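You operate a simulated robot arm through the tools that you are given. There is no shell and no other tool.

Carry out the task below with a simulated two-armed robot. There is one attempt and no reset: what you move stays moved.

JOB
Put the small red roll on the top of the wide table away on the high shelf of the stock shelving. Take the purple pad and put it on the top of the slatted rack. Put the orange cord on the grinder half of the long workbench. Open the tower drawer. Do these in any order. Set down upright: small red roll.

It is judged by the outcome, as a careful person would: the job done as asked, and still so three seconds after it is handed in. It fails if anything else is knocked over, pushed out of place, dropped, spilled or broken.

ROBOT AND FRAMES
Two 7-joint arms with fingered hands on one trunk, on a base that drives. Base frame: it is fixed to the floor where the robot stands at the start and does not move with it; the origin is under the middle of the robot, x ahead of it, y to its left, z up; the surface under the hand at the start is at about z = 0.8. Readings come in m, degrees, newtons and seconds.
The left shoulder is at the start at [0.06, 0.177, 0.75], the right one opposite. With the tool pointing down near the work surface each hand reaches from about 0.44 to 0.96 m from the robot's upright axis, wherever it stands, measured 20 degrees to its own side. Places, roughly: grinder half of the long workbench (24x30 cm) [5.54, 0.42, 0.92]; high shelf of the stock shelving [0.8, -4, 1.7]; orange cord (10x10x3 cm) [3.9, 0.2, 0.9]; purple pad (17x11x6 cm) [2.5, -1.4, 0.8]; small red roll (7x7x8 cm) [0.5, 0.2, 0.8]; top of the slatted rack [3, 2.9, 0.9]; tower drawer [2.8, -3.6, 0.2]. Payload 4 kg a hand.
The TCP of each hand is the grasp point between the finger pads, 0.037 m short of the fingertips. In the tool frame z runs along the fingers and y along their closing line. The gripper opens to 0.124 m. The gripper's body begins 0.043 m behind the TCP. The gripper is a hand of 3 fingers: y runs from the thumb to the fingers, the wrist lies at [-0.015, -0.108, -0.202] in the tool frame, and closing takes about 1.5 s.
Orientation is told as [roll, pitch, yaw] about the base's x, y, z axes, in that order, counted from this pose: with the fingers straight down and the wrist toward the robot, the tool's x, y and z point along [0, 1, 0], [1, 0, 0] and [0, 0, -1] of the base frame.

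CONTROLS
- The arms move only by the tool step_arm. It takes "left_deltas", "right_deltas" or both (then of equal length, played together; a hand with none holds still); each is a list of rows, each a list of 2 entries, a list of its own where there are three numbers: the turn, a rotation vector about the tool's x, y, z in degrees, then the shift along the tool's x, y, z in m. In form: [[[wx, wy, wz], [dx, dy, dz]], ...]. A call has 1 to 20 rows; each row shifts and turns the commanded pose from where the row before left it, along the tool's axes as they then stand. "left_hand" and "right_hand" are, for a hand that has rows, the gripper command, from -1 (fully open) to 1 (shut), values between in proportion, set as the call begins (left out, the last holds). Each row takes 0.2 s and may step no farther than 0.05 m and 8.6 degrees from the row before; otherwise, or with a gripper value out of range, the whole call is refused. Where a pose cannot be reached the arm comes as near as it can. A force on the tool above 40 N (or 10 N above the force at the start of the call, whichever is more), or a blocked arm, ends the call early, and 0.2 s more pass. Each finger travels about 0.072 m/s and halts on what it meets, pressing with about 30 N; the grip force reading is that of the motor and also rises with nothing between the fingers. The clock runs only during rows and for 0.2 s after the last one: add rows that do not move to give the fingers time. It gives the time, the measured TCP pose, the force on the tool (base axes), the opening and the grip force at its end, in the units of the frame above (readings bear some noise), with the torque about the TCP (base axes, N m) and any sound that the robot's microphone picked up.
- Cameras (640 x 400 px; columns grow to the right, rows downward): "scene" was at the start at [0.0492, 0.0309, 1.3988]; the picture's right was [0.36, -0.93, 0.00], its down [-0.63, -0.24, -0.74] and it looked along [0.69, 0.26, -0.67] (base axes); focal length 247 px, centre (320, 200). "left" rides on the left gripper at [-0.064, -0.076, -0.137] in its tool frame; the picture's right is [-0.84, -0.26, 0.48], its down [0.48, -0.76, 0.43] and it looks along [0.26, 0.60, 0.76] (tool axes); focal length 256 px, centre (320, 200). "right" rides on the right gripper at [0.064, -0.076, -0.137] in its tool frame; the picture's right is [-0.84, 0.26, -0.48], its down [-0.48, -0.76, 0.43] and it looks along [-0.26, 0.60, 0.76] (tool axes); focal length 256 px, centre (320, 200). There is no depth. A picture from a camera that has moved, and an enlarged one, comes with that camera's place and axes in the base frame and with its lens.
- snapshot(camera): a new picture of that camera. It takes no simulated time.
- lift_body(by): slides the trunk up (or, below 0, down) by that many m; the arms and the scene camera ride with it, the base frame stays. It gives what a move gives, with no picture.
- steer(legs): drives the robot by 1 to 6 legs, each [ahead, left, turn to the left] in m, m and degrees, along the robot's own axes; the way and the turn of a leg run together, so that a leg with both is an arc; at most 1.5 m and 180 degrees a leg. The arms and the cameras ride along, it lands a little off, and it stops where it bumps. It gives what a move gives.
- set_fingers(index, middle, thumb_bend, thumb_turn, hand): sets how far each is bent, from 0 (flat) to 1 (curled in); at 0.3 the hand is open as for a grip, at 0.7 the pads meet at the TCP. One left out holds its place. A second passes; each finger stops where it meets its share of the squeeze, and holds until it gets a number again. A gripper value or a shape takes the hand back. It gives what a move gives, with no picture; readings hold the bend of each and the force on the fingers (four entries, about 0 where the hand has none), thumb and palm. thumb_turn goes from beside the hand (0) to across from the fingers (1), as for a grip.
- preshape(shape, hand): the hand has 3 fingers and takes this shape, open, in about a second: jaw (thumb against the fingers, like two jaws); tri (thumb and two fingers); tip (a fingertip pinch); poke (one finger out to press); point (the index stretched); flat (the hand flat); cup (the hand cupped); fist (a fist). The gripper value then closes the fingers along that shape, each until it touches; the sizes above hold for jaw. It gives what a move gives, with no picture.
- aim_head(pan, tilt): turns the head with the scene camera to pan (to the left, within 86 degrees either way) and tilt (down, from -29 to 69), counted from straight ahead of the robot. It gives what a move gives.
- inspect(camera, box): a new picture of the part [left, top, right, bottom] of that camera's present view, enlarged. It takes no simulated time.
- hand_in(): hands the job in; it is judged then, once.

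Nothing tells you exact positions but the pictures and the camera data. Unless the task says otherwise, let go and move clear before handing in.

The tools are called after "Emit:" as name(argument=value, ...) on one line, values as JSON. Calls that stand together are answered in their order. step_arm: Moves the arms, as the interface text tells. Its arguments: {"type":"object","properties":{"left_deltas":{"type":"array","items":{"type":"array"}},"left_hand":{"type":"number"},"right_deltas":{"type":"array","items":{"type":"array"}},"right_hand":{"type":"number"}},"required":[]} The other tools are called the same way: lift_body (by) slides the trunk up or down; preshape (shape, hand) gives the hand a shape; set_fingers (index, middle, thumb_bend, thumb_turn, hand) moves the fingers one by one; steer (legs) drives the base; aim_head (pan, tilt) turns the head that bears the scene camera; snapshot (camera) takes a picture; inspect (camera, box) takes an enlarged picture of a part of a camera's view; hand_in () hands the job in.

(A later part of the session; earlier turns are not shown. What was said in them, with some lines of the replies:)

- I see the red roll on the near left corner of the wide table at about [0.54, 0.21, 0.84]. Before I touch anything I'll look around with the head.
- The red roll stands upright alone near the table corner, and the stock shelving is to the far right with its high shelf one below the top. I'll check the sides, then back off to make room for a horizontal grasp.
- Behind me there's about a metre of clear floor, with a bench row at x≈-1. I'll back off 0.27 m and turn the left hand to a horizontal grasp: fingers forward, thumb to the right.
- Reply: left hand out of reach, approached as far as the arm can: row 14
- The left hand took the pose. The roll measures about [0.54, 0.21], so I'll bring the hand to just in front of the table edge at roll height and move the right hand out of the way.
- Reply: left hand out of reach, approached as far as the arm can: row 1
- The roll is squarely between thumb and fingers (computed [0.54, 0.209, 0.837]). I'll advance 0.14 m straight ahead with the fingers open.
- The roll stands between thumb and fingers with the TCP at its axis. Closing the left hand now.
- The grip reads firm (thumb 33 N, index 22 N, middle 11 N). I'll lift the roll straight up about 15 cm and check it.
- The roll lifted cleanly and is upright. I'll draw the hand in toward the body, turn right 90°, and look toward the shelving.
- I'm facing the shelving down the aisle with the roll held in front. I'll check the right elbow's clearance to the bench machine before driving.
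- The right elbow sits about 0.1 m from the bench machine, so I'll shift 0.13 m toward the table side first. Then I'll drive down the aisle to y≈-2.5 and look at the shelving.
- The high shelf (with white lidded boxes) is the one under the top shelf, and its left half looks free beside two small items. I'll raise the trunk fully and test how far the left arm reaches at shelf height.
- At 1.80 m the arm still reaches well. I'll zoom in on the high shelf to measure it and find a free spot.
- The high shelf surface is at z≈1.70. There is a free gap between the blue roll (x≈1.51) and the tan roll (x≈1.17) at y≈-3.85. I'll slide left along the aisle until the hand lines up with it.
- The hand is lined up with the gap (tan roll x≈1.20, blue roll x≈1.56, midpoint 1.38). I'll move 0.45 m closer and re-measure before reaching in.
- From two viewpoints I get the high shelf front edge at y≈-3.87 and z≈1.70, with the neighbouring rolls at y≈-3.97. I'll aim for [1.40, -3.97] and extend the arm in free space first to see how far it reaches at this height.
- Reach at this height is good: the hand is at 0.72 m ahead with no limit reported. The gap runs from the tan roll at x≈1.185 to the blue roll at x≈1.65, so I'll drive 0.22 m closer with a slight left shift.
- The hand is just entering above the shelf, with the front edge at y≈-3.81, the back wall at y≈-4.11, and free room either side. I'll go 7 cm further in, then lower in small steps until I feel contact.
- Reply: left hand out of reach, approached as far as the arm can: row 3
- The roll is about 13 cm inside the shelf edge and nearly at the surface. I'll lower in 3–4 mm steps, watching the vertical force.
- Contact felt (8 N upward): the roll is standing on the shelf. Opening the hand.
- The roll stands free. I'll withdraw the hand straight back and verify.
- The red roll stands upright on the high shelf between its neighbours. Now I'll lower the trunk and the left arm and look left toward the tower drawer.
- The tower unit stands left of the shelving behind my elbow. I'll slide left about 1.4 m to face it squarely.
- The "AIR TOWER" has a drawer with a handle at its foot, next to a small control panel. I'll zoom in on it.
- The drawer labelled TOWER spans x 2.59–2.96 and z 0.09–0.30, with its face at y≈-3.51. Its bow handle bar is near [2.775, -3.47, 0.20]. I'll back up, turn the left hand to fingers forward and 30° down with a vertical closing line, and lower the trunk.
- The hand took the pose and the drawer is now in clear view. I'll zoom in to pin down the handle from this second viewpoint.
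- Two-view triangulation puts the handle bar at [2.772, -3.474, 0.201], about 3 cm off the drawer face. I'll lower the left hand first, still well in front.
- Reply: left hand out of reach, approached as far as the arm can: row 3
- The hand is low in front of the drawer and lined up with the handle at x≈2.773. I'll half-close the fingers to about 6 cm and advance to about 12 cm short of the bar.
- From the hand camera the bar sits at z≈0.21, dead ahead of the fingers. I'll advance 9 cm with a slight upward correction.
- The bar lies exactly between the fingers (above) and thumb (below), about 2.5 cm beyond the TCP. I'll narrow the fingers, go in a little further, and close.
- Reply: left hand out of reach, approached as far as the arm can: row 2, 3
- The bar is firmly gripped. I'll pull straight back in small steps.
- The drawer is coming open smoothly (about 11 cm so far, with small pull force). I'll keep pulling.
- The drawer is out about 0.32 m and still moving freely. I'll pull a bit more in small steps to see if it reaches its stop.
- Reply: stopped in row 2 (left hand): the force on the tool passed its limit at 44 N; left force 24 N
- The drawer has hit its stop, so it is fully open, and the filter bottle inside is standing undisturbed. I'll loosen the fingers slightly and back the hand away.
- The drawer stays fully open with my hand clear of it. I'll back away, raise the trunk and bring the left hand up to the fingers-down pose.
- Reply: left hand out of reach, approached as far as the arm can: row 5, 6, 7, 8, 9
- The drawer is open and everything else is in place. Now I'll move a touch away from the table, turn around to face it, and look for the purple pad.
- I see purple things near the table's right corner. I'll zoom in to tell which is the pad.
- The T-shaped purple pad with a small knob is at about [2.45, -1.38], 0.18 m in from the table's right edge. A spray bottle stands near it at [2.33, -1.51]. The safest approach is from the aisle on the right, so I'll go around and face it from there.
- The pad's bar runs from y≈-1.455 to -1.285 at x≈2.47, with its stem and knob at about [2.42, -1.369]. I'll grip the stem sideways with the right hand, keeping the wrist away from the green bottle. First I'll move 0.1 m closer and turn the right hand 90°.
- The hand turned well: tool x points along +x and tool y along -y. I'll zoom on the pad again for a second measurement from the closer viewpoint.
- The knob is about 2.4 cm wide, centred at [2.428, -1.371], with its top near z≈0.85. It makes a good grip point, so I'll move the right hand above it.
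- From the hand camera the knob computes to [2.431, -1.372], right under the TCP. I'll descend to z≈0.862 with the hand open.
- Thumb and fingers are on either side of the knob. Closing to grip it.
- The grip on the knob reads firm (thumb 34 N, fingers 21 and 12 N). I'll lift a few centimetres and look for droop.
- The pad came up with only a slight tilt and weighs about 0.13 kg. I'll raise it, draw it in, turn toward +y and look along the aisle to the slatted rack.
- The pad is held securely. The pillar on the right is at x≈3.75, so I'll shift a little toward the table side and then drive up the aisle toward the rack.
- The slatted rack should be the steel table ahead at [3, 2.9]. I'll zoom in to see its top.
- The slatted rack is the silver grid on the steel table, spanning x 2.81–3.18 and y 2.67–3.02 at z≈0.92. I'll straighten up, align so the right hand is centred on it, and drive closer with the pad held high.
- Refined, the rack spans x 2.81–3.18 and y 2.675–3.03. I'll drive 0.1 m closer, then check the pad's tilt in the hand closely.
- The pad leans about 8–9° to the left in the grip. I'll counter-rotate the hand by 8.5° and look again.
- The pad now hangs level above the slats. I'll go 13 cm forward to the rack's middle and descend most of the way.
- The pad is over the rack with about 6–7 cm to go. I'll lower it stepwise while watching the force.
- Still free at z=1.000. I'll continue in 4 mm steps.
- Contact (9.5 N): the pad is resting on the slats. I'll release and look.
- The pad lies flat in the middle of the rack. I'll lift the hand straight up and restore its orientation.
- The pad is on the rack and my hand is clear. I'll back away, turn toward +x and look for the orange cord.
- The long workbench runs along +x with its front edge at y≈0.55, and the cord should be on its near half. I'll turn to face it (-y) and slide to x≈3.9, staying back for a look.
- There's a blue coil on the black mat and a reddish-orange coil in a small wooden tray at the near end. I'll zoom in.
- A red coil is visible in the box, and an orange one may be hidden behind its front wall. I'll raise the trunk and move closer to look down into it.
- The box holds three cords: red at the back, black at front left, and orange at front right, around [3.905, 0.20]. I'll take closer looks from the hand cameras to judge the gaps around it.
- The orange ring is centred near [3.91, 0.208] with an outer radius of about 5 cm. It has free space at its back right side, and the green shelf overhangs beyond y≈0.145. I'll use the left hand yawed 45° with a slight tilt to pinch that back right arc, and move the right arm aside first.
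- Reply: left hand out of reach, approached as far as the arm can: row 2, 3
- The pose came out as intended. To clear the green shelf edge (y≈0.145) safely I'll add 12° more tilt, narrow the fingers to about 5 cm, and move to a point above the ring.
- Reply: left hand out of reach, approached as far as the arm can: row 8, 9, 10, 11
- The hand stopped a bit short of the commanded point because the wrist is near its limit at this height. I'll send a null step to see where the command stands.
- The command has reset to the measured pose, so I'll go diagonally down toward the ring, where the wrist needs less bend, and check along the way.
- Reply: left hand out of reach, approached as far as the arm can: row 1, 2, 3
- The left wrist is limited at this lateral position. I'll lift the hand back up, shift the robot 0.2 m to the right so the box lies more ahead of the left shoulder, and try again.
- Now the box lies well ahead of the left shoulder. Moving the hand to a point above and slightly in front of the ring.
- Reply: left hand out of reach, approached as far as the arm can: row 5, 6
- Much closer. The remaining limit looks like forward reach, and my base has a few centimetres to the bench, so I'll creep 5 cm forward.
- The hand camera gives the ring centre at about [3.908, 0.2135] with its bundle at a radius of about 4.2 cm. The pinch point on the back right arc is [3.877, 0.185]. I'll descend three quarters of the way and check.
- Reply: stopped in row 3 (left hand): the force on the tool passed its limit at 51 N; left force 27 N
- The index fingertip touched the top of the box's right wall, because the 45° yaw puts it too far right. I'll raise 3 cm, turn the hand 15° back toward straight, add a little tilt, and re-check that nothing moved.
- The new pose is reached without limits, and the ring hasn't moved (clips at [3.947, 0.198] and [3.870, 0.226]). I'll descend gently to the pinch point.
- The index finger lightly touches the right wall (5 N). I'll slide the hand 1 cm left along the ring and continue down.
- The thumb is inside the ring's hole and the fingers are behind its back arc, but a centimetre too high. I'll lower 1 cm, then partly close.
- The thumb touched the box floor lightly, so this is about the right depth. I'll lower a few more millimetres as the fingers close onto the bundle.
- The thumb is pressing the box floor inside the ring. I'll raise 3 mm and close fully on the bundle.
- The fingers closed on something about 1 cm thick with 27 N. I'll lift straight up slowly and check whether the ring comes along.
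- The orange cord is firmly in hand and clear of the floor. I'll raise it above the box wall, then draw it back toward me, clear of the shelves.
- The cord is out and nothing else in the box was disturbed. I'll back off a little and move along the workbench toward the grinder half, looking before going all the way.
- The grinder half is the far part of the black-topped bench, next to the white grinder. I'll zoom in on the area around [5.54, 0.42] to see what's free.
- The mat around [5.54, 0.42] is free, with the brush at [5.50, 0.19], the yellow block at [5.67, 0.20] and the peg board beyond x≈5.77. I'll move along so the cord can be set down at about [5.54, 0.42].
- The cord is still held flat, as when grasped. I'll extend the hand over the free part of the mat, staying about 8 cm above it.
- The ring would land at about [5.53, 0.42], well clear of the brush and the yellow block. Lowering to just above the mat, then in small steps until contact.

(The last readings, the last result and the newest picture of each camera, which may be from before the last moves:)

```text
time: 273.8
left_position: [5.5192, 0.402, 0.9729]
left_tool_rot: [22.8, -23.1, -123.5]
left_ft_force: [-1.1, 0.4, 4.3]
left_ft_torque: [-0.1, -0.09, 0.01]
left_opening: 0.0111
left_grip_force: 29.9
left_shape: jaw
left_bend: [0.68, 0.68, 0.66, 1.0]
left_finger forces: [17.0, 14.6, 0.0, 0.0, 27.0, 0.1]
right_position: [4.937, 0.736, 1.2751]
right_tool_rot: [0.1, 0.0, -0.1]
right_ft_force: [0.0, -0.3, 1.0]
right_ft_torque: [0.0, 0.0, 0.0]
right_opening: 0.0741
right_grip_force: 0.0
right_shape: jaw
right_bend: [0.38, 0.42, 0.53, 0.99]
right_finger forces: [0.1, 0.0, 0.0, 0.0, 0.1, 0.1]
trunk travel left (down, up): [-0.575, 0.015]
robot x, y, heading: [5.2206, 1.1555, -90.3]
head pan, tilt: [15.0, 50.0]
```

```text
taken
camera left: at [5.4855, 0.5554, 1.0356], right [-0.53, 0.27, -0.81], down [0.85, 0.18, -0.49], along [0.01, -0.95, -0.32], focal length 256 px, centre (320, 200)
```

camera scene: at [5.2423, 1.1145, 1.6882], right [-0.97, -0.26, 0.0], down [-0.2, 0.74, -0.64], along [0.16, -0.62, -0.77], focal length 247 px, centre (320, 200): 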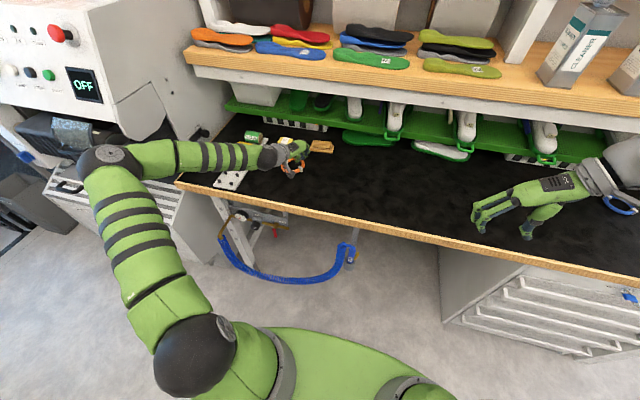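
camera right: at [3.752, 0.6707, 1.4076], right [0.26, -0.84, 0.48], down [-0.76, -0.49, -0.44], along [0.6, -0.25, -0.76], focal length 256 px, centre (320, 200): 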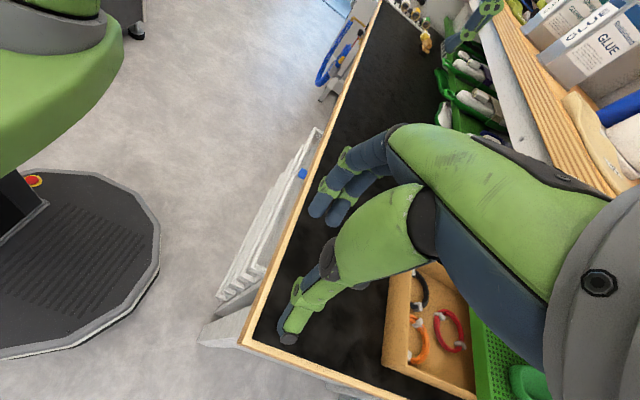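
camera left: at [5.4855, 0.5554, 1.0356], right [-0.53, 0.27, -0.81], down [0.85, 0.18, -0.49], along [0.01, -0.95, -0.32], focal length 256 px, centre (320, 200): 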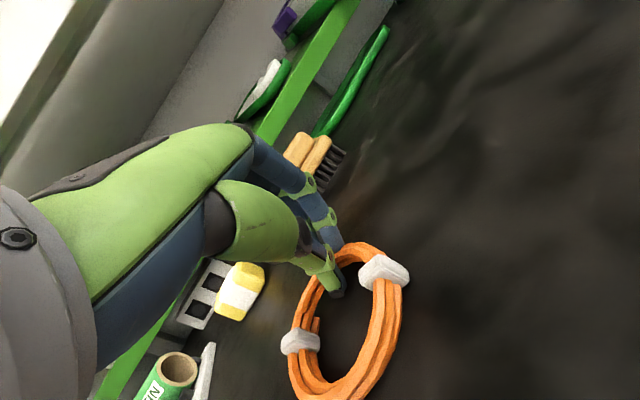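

Contact: the cord lies on the mat. I'll open the fingers just enough to free the bundle, then lift away.

Emit:
step_arm(left_deltas=[[[0, 0, 0], [0.0004, 0.0004, -0.0009]], [[0, 0, 0], [0, 0, 0]], [[0, 0, 0], [0, 0, 0]], [[0, 0, 0], [0, 0, 0]]], left_hand=0.35)

Emit:
snapshot(camera="left")

```text
time: 274.8
left_position: [5.5183, 0.4013, 0.9733]
left_tool_rot: [22.8, -23.1, -123.4]
left_ft_force: [-1.5, -2.2, 11.3]
left_ft_torque: [-0.03, -0.18, 0.03]
left_opening: 0.0356
left_grip_force: 0.1
left_shape: jaw
left_bend: [0.5, 0.54, 0.63, 1.0]
left_finger forces: [0.0, 0.1, 0.0, 0.0, 11.3, 0.0]
right_position: [4.9394, 0.7377, 1.2737]
right_tool_rot: [0.1, 0.1, -0.2]
right_ft_force: [-0.3, 0.0, 0.1]
right_ft_torque: [0.03, 0.0, 0.01]
right_opening: 0.074
right_grip_force: 0.1
right_shape: jaw
right_bend: [0.38, 0.42, 0.53, 0.99]
right_finger forces: [0.0, 0.1, 0.0, 0.0, 0.0, 0.0]
trunk travel left (down, up): [-0.575, 0.015]
robot x, y, heading: [5.218, 1.1538, -90.3]
head pan, tilt: [15.0, 50.0]
```

```text
taken
camera left: at [5.4857, 0.5556, 1.0371], right [-0.52, 0.27, -0.81], down [0.85, 0.17, -0.49], along [0.01, -0.95, -0.32], focal length 256 px, centre (320, 200)
```

left: 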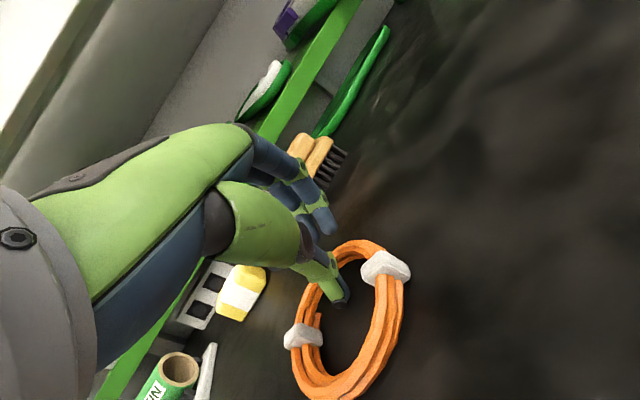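

Fingers are free of the bundle. Lifting straight up out of the ring.

Emit:
step_arm(left_deltas=[[[0, 0, 0], [0.0036, 0.0039, -0.0085]], [[0, 0, 0], [0.0053, 0.0059, -0.0127]], [[0, 0, 0], [0.0089, 0.0098, -0.0212]], [[0, 0, 0], [0.0107, 0.0118, -0.0254]], [[0, 0, 0], [0, 0, 0]]])

Emit:
snapshot(camera="left")

```text
time: 276.0
left_position: [5.5162, 0.4018, 1.0507]
left_tool_rot: [22.7, -23.2, -123.4]
left_ft_force: [0.1, -0.4, 0.2]
left_ft_torque: [-0.02, -0.02, -0.02]
left_opening: 0.0401
left_grip_force: 0.0
left_shape: jaw
left_bend: [0.5, 0.53, 0.61, 1.0]
left_finger forces: [0.0, 0.1, 0.1, 0.0, 0.1, 0.0]
right_position: [4.9383, 0.7369, 1.273]
right_tool_rot: [0.1, 0.0, 0.0]
right_ft_force: [-0.6, -0.6, 0.3]
right_ft_torque: [-0.01, -0.06, 0.01]
right_opening: 0.0739
right_grip_force: 0.0
right_shape: jaw
right_bend: [0.38, 0.42, 0.53, 0.99]
right_finger forces: [0.0, 0.0, 0.1, 0.0, 0.0, 0.1]
trunk travel left (down, up): [-0.575, 0.015]
robot x, y, heading: [5.2273, 1.1554, -90.3]
head pan, tilt: [15.0, 50.0]
```

```text
taken
camera left: at [5.4835, 0.555, 1.1153], right [-0.53, 0.27, -0.81], down [0.85, 0.18, -0.5], along [0.01, -0.95, -0.32], focal length 256 px, centre (320, 200)
```

left: 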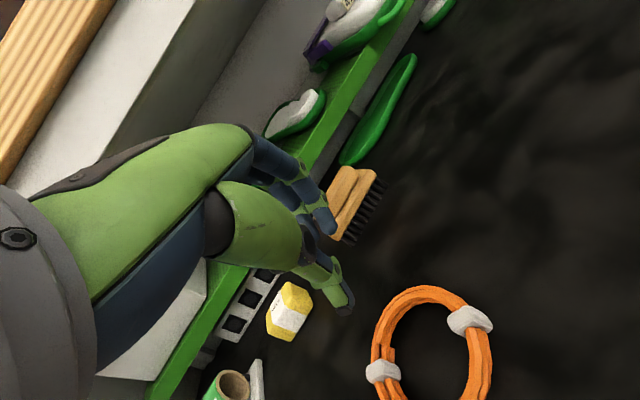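

The cord lies flat at about [5.54, 0.41] on the grinder half. I'll retreat the arm up and back, drive away from the bench, and take a verification picture.

Emit:
step_arm(left_deltas=[[[0, 0, 0], [0.0107, 0.0118, -0.0254]], [[0, 0, 0], [0.0107, 0.0118, -0.0254]], [[0, 0, 0], [-0.0149, -0.0309, -0.0206]], [[0, 0, 0], [-0.0149, -0.0309, -0.0206]], [[0, 0, 0], [-0.0149, -0.0309, -0.0206]], [[0, 0, 0], [-0.0149, -0.0309, -0.0206]], [[0, 0, 0], [-0.0149, -0.0309, -0.0206]], [[0, 0, 0], [-0.0149, -0.0309, -0.0206]]])

Emit:
steer(legs=[[-0.12, -0.6, 0]])

Emit:
aim_head(pan=35, tilt=40)

Emit:
snapshot(camera="scene")

Emit:
inspect(camera="scene", box=[180, 80, 400, 220])

```text
time: 277.8
left_position: [5.5231, 0.6408, 1.1115]
left_tool_rot: [22.8, -23.2, -123.4]
left_ft_force: [-0.2, -0.1, 0.0]
left_ft_torque: [-0.02, -0.03, -0.01]
left_opening: 0.0403
left_grip_force: 0.1
left_shape: jaw
left_bend: [0.5, 0.53, 0.61, 1.0]
left_finger forces: [0.1, 0.1, 0.0, 0.0, 0.0, 0.1]
right_position: [4.9375, 0.7365, 1.275]
right_tool_rot: [-0.1, 0.0, -0.1]
right_ft_force: [0.0, -0.6, -0.1]
right_ft_torque: [-0.02, -0.03, 0.01]
right_opening: 0.0741
right_grip_force: 0.0
right_shape: jaw
right_bend: [0.38, 0.42, 0.53, 0.99]
right_finger forces: [0.0, 0.1, 0.0, 0.0, 0.0, 0.0]
trunk travel left (down, up): [-0.575, 0.015]
robot x, y, heading: [5.2219, 1.1584, -90.2]
head pan, tilt: [15.0, 50.0]
```

```text
time: 281.2
left_position: [4.9289, 0.7614, 1.1128]
left_tool_rot: [22.7, -23.0, -123.2]
left_ft_force: [-0.1, -0.7, 0.0]
left_ft_torque: [0.02, 0.0, -0.03]
left_opening: 0.0402
left_grip_force: 0.0
left_shape: jaw
left_bend: [0.5, 0.53, 0.61, 1.0]
left_finger forces: [0.1, 0.0, 0.1, 0.0, 0.1, 0.0]
right_position: [4.3442, 0.858, 1.2738]
right_tool_rot: [0.1, 0.0, -0.1]
right_ft_force: [0.0, 0.1, 0.2]
right_ft_torque: [0.0, 0.02, 0.03]
right_opening: 0.0742
right_grip_force: 0.1
right_shape: jaw
right_bend: [0.38, 0.42, 0.53, 0.99]
right_finger forces: [0.0, 0.0, 0.0, 0.0, 0.0, 0.1]
trunk travel left (down, up): [-0.575, 0.015]
robot x, y, heading: [4.6289, 1.2768, -90.1]
head pan, tilt: [15.0, 50.0]
```

```text
time: 282.0
left_position: [4.9304, 0.7604, 1.1124]
left_tool_rot: [22.6, -23.0, -123.3]
left_ft_force: [0.4, -0.7, -0.1]
left_ft_torque: [-0.03, 0.05, -0.03]
left_opening: 0.0403
left_grip_force: 0.1
left_shape: jaw
left_bend: [0.5, 0.53, 0.61, 1.0]
left_finger forces: [0.1, 0.1, 0.0, 0.0, 0.1, 0.0]
right_position: [4.3451, 0.8566, 1.2736]
right_tool_rot: [0.1, -0.1, 0.1]
right_ft_force: [0.3, 0.4, -0.3]
right_ft_torque: [0.01, 0.0, -0.02]
right_opening: 0.0743
right_grip_force: 0.1
right_shape: jaw
right_bend: [0.38, 0.42, 0.53, 0.99]
right_finger forces: [0.0, 0.0, 0.0, 0.0, 0.0, 0.1]
trunk travel left (down, up): [-0.575, 0.015]
robot x, y, heading: [4.626, 1.2766, -90.2]
head pan, tilt: [35.0, 40.0]
```

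```text
taken
camera scene: at [4.6784, 1.2388, 1.7023], right [-0.82, -0.57, 0.0], down [-0.37, 0.53, -0.77], along [0.44, -0.63, -0.64], focal length 247 px, centre (320, 200)
```

scene: 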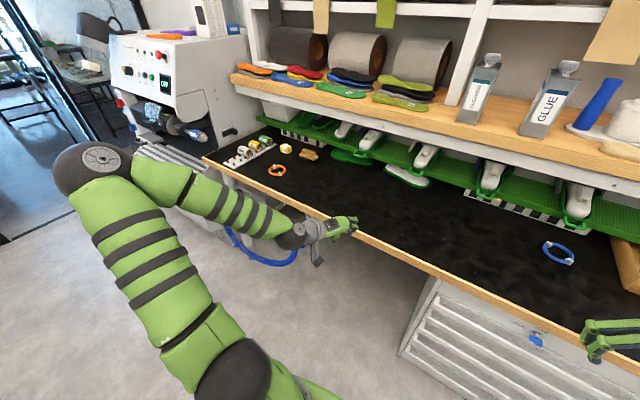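

```text
2.86 times, centred on (290, 150) of scene
camera zoom: at [4.6784, 1.2388, 1.7023], right [-0.82, -0.57, 0.0], down [-0.37, 0.53, -0.77], along [0.44, -0.63, -0.64], focal length 707 px, centre (406, 343)
```

zoom: 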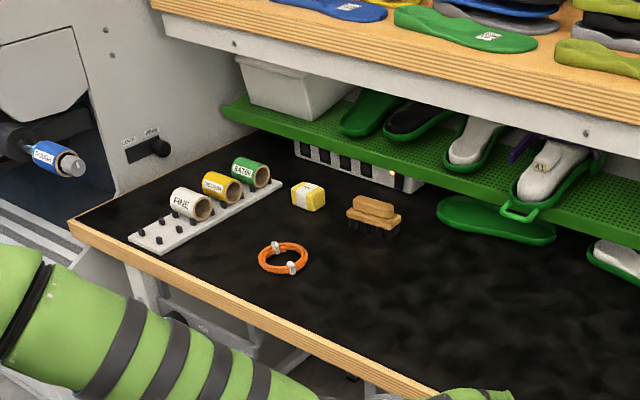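

The orange cord lies on the grinder half with all its neighbours undisturbed. Last, I'll check that the small box and its remaining cords are as they were.

Emit:
aim_head(pan=-25, tilt=40)

Emit:
snapshot(camera="scene")

Emit:
inspect(camera="scene", box=[200, 80, 440, 230])

```text
time: 283.3
left_position: [4.9309, 0.7605, 1.1117]
left_tool_rot: [22.7, -23.0, -123.3]
left_ft_force: [-0.1, 0.2, 0.3]
left_ft_torque: [0.04, 0.02, -0.02]
left_opening: 0.04
left_grip_force: 0.1
left_shape: jaw
left_bend: [0.5, 0.53, 0.61, 1.0]
left_finger forces: [0.0, 0.1, 0.0, 0.0, 0.0, 0.0]
right_position: [4.3452, 0.8568, 1.2732]
right_tool_rot: [0.2, -0.1, 0.0]
right_ft_force: [-0.6, -0.3, 0.5]
right_ft_torque: [-0.02, -0.01, 0.01]
right_opening: 0.074
right_grip_force: 0.0
right_shape: jaw
right_bend: [0.38, 0.42, 0.53, 0.99]
right_finger forces: [0.0, 0.1, 0.1, 0.0, 0.1, 0.0]
trunk travel left (down, up): [-0.575, 0.015]
robot x, y, heading: [4.6282, 1.278, -90.0]
head pan, tilt: [-25.0, 40.0]
```

```text
taken
camera scene: at [4.5939, 1.2316, 1.7023], right [-0.91, 0.42, 0.0], down [0.27, 0.58, -0.77], along [-0.32, -0.69, -0.64], focal length 247 px, centre (320, 200)
```

scene: 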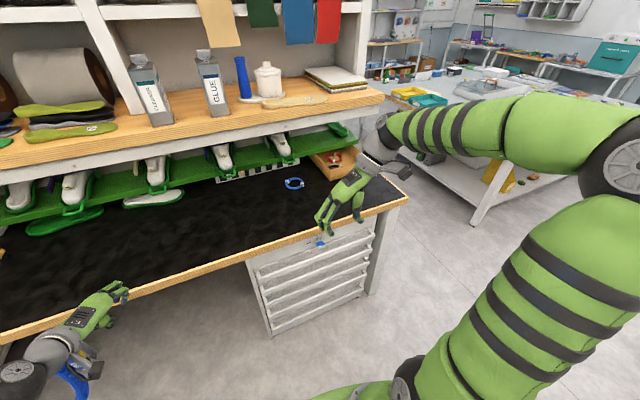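

```text
2.67 times, centred on (320, 155) of scene
camera zoom: at [4.5939, 1.2316, 1.7023], right [-0.91, 0.42, 0.0], down [0.27, 0.58, -0.77], along [-0.32, -0.69, -0.64], focal length 660 px, centre (320, 320)
```

zoom: 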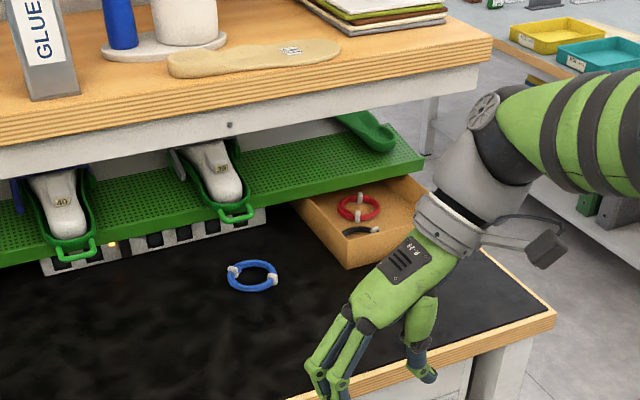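

The box and its remaining red and black cords look undisturbed. The roll stands upright on the high shelf, the pad is on the slatted rack, the cord is on the grinder half and the tower drawer is open, and both hands are empty and clear. Handing in.

Emit:
hand_in()

```text
The job is handed in.
```

All four jobs are done and handed in; I don't have the verdict.

- **Red roll:** it stands upright on the high shelf of the stock shelving, between the blue and tan rolls.
- **Purple pad:** it lies flat on the slatted rack.
- **Orange cord:** it lies flat on the grinder half of the long workbench. I took it from the small wooden box at the bench's near end.
- **Tower drawer:** I pulled it out to its stop. The filter bottle inside stayed standing.

**Box contact:** while reaching for the cord, one fingertip pressed the top of the box's right wall at about 50 N, and the thumb pressed the box floor at up to about 18 N. The box and the red and black cords in it looked undisturbed in the last picture. I saw nothing else moved or knocked over.

I checked the roll, pad and drawer right after doing each one, and did not go back to look at them before handing in.
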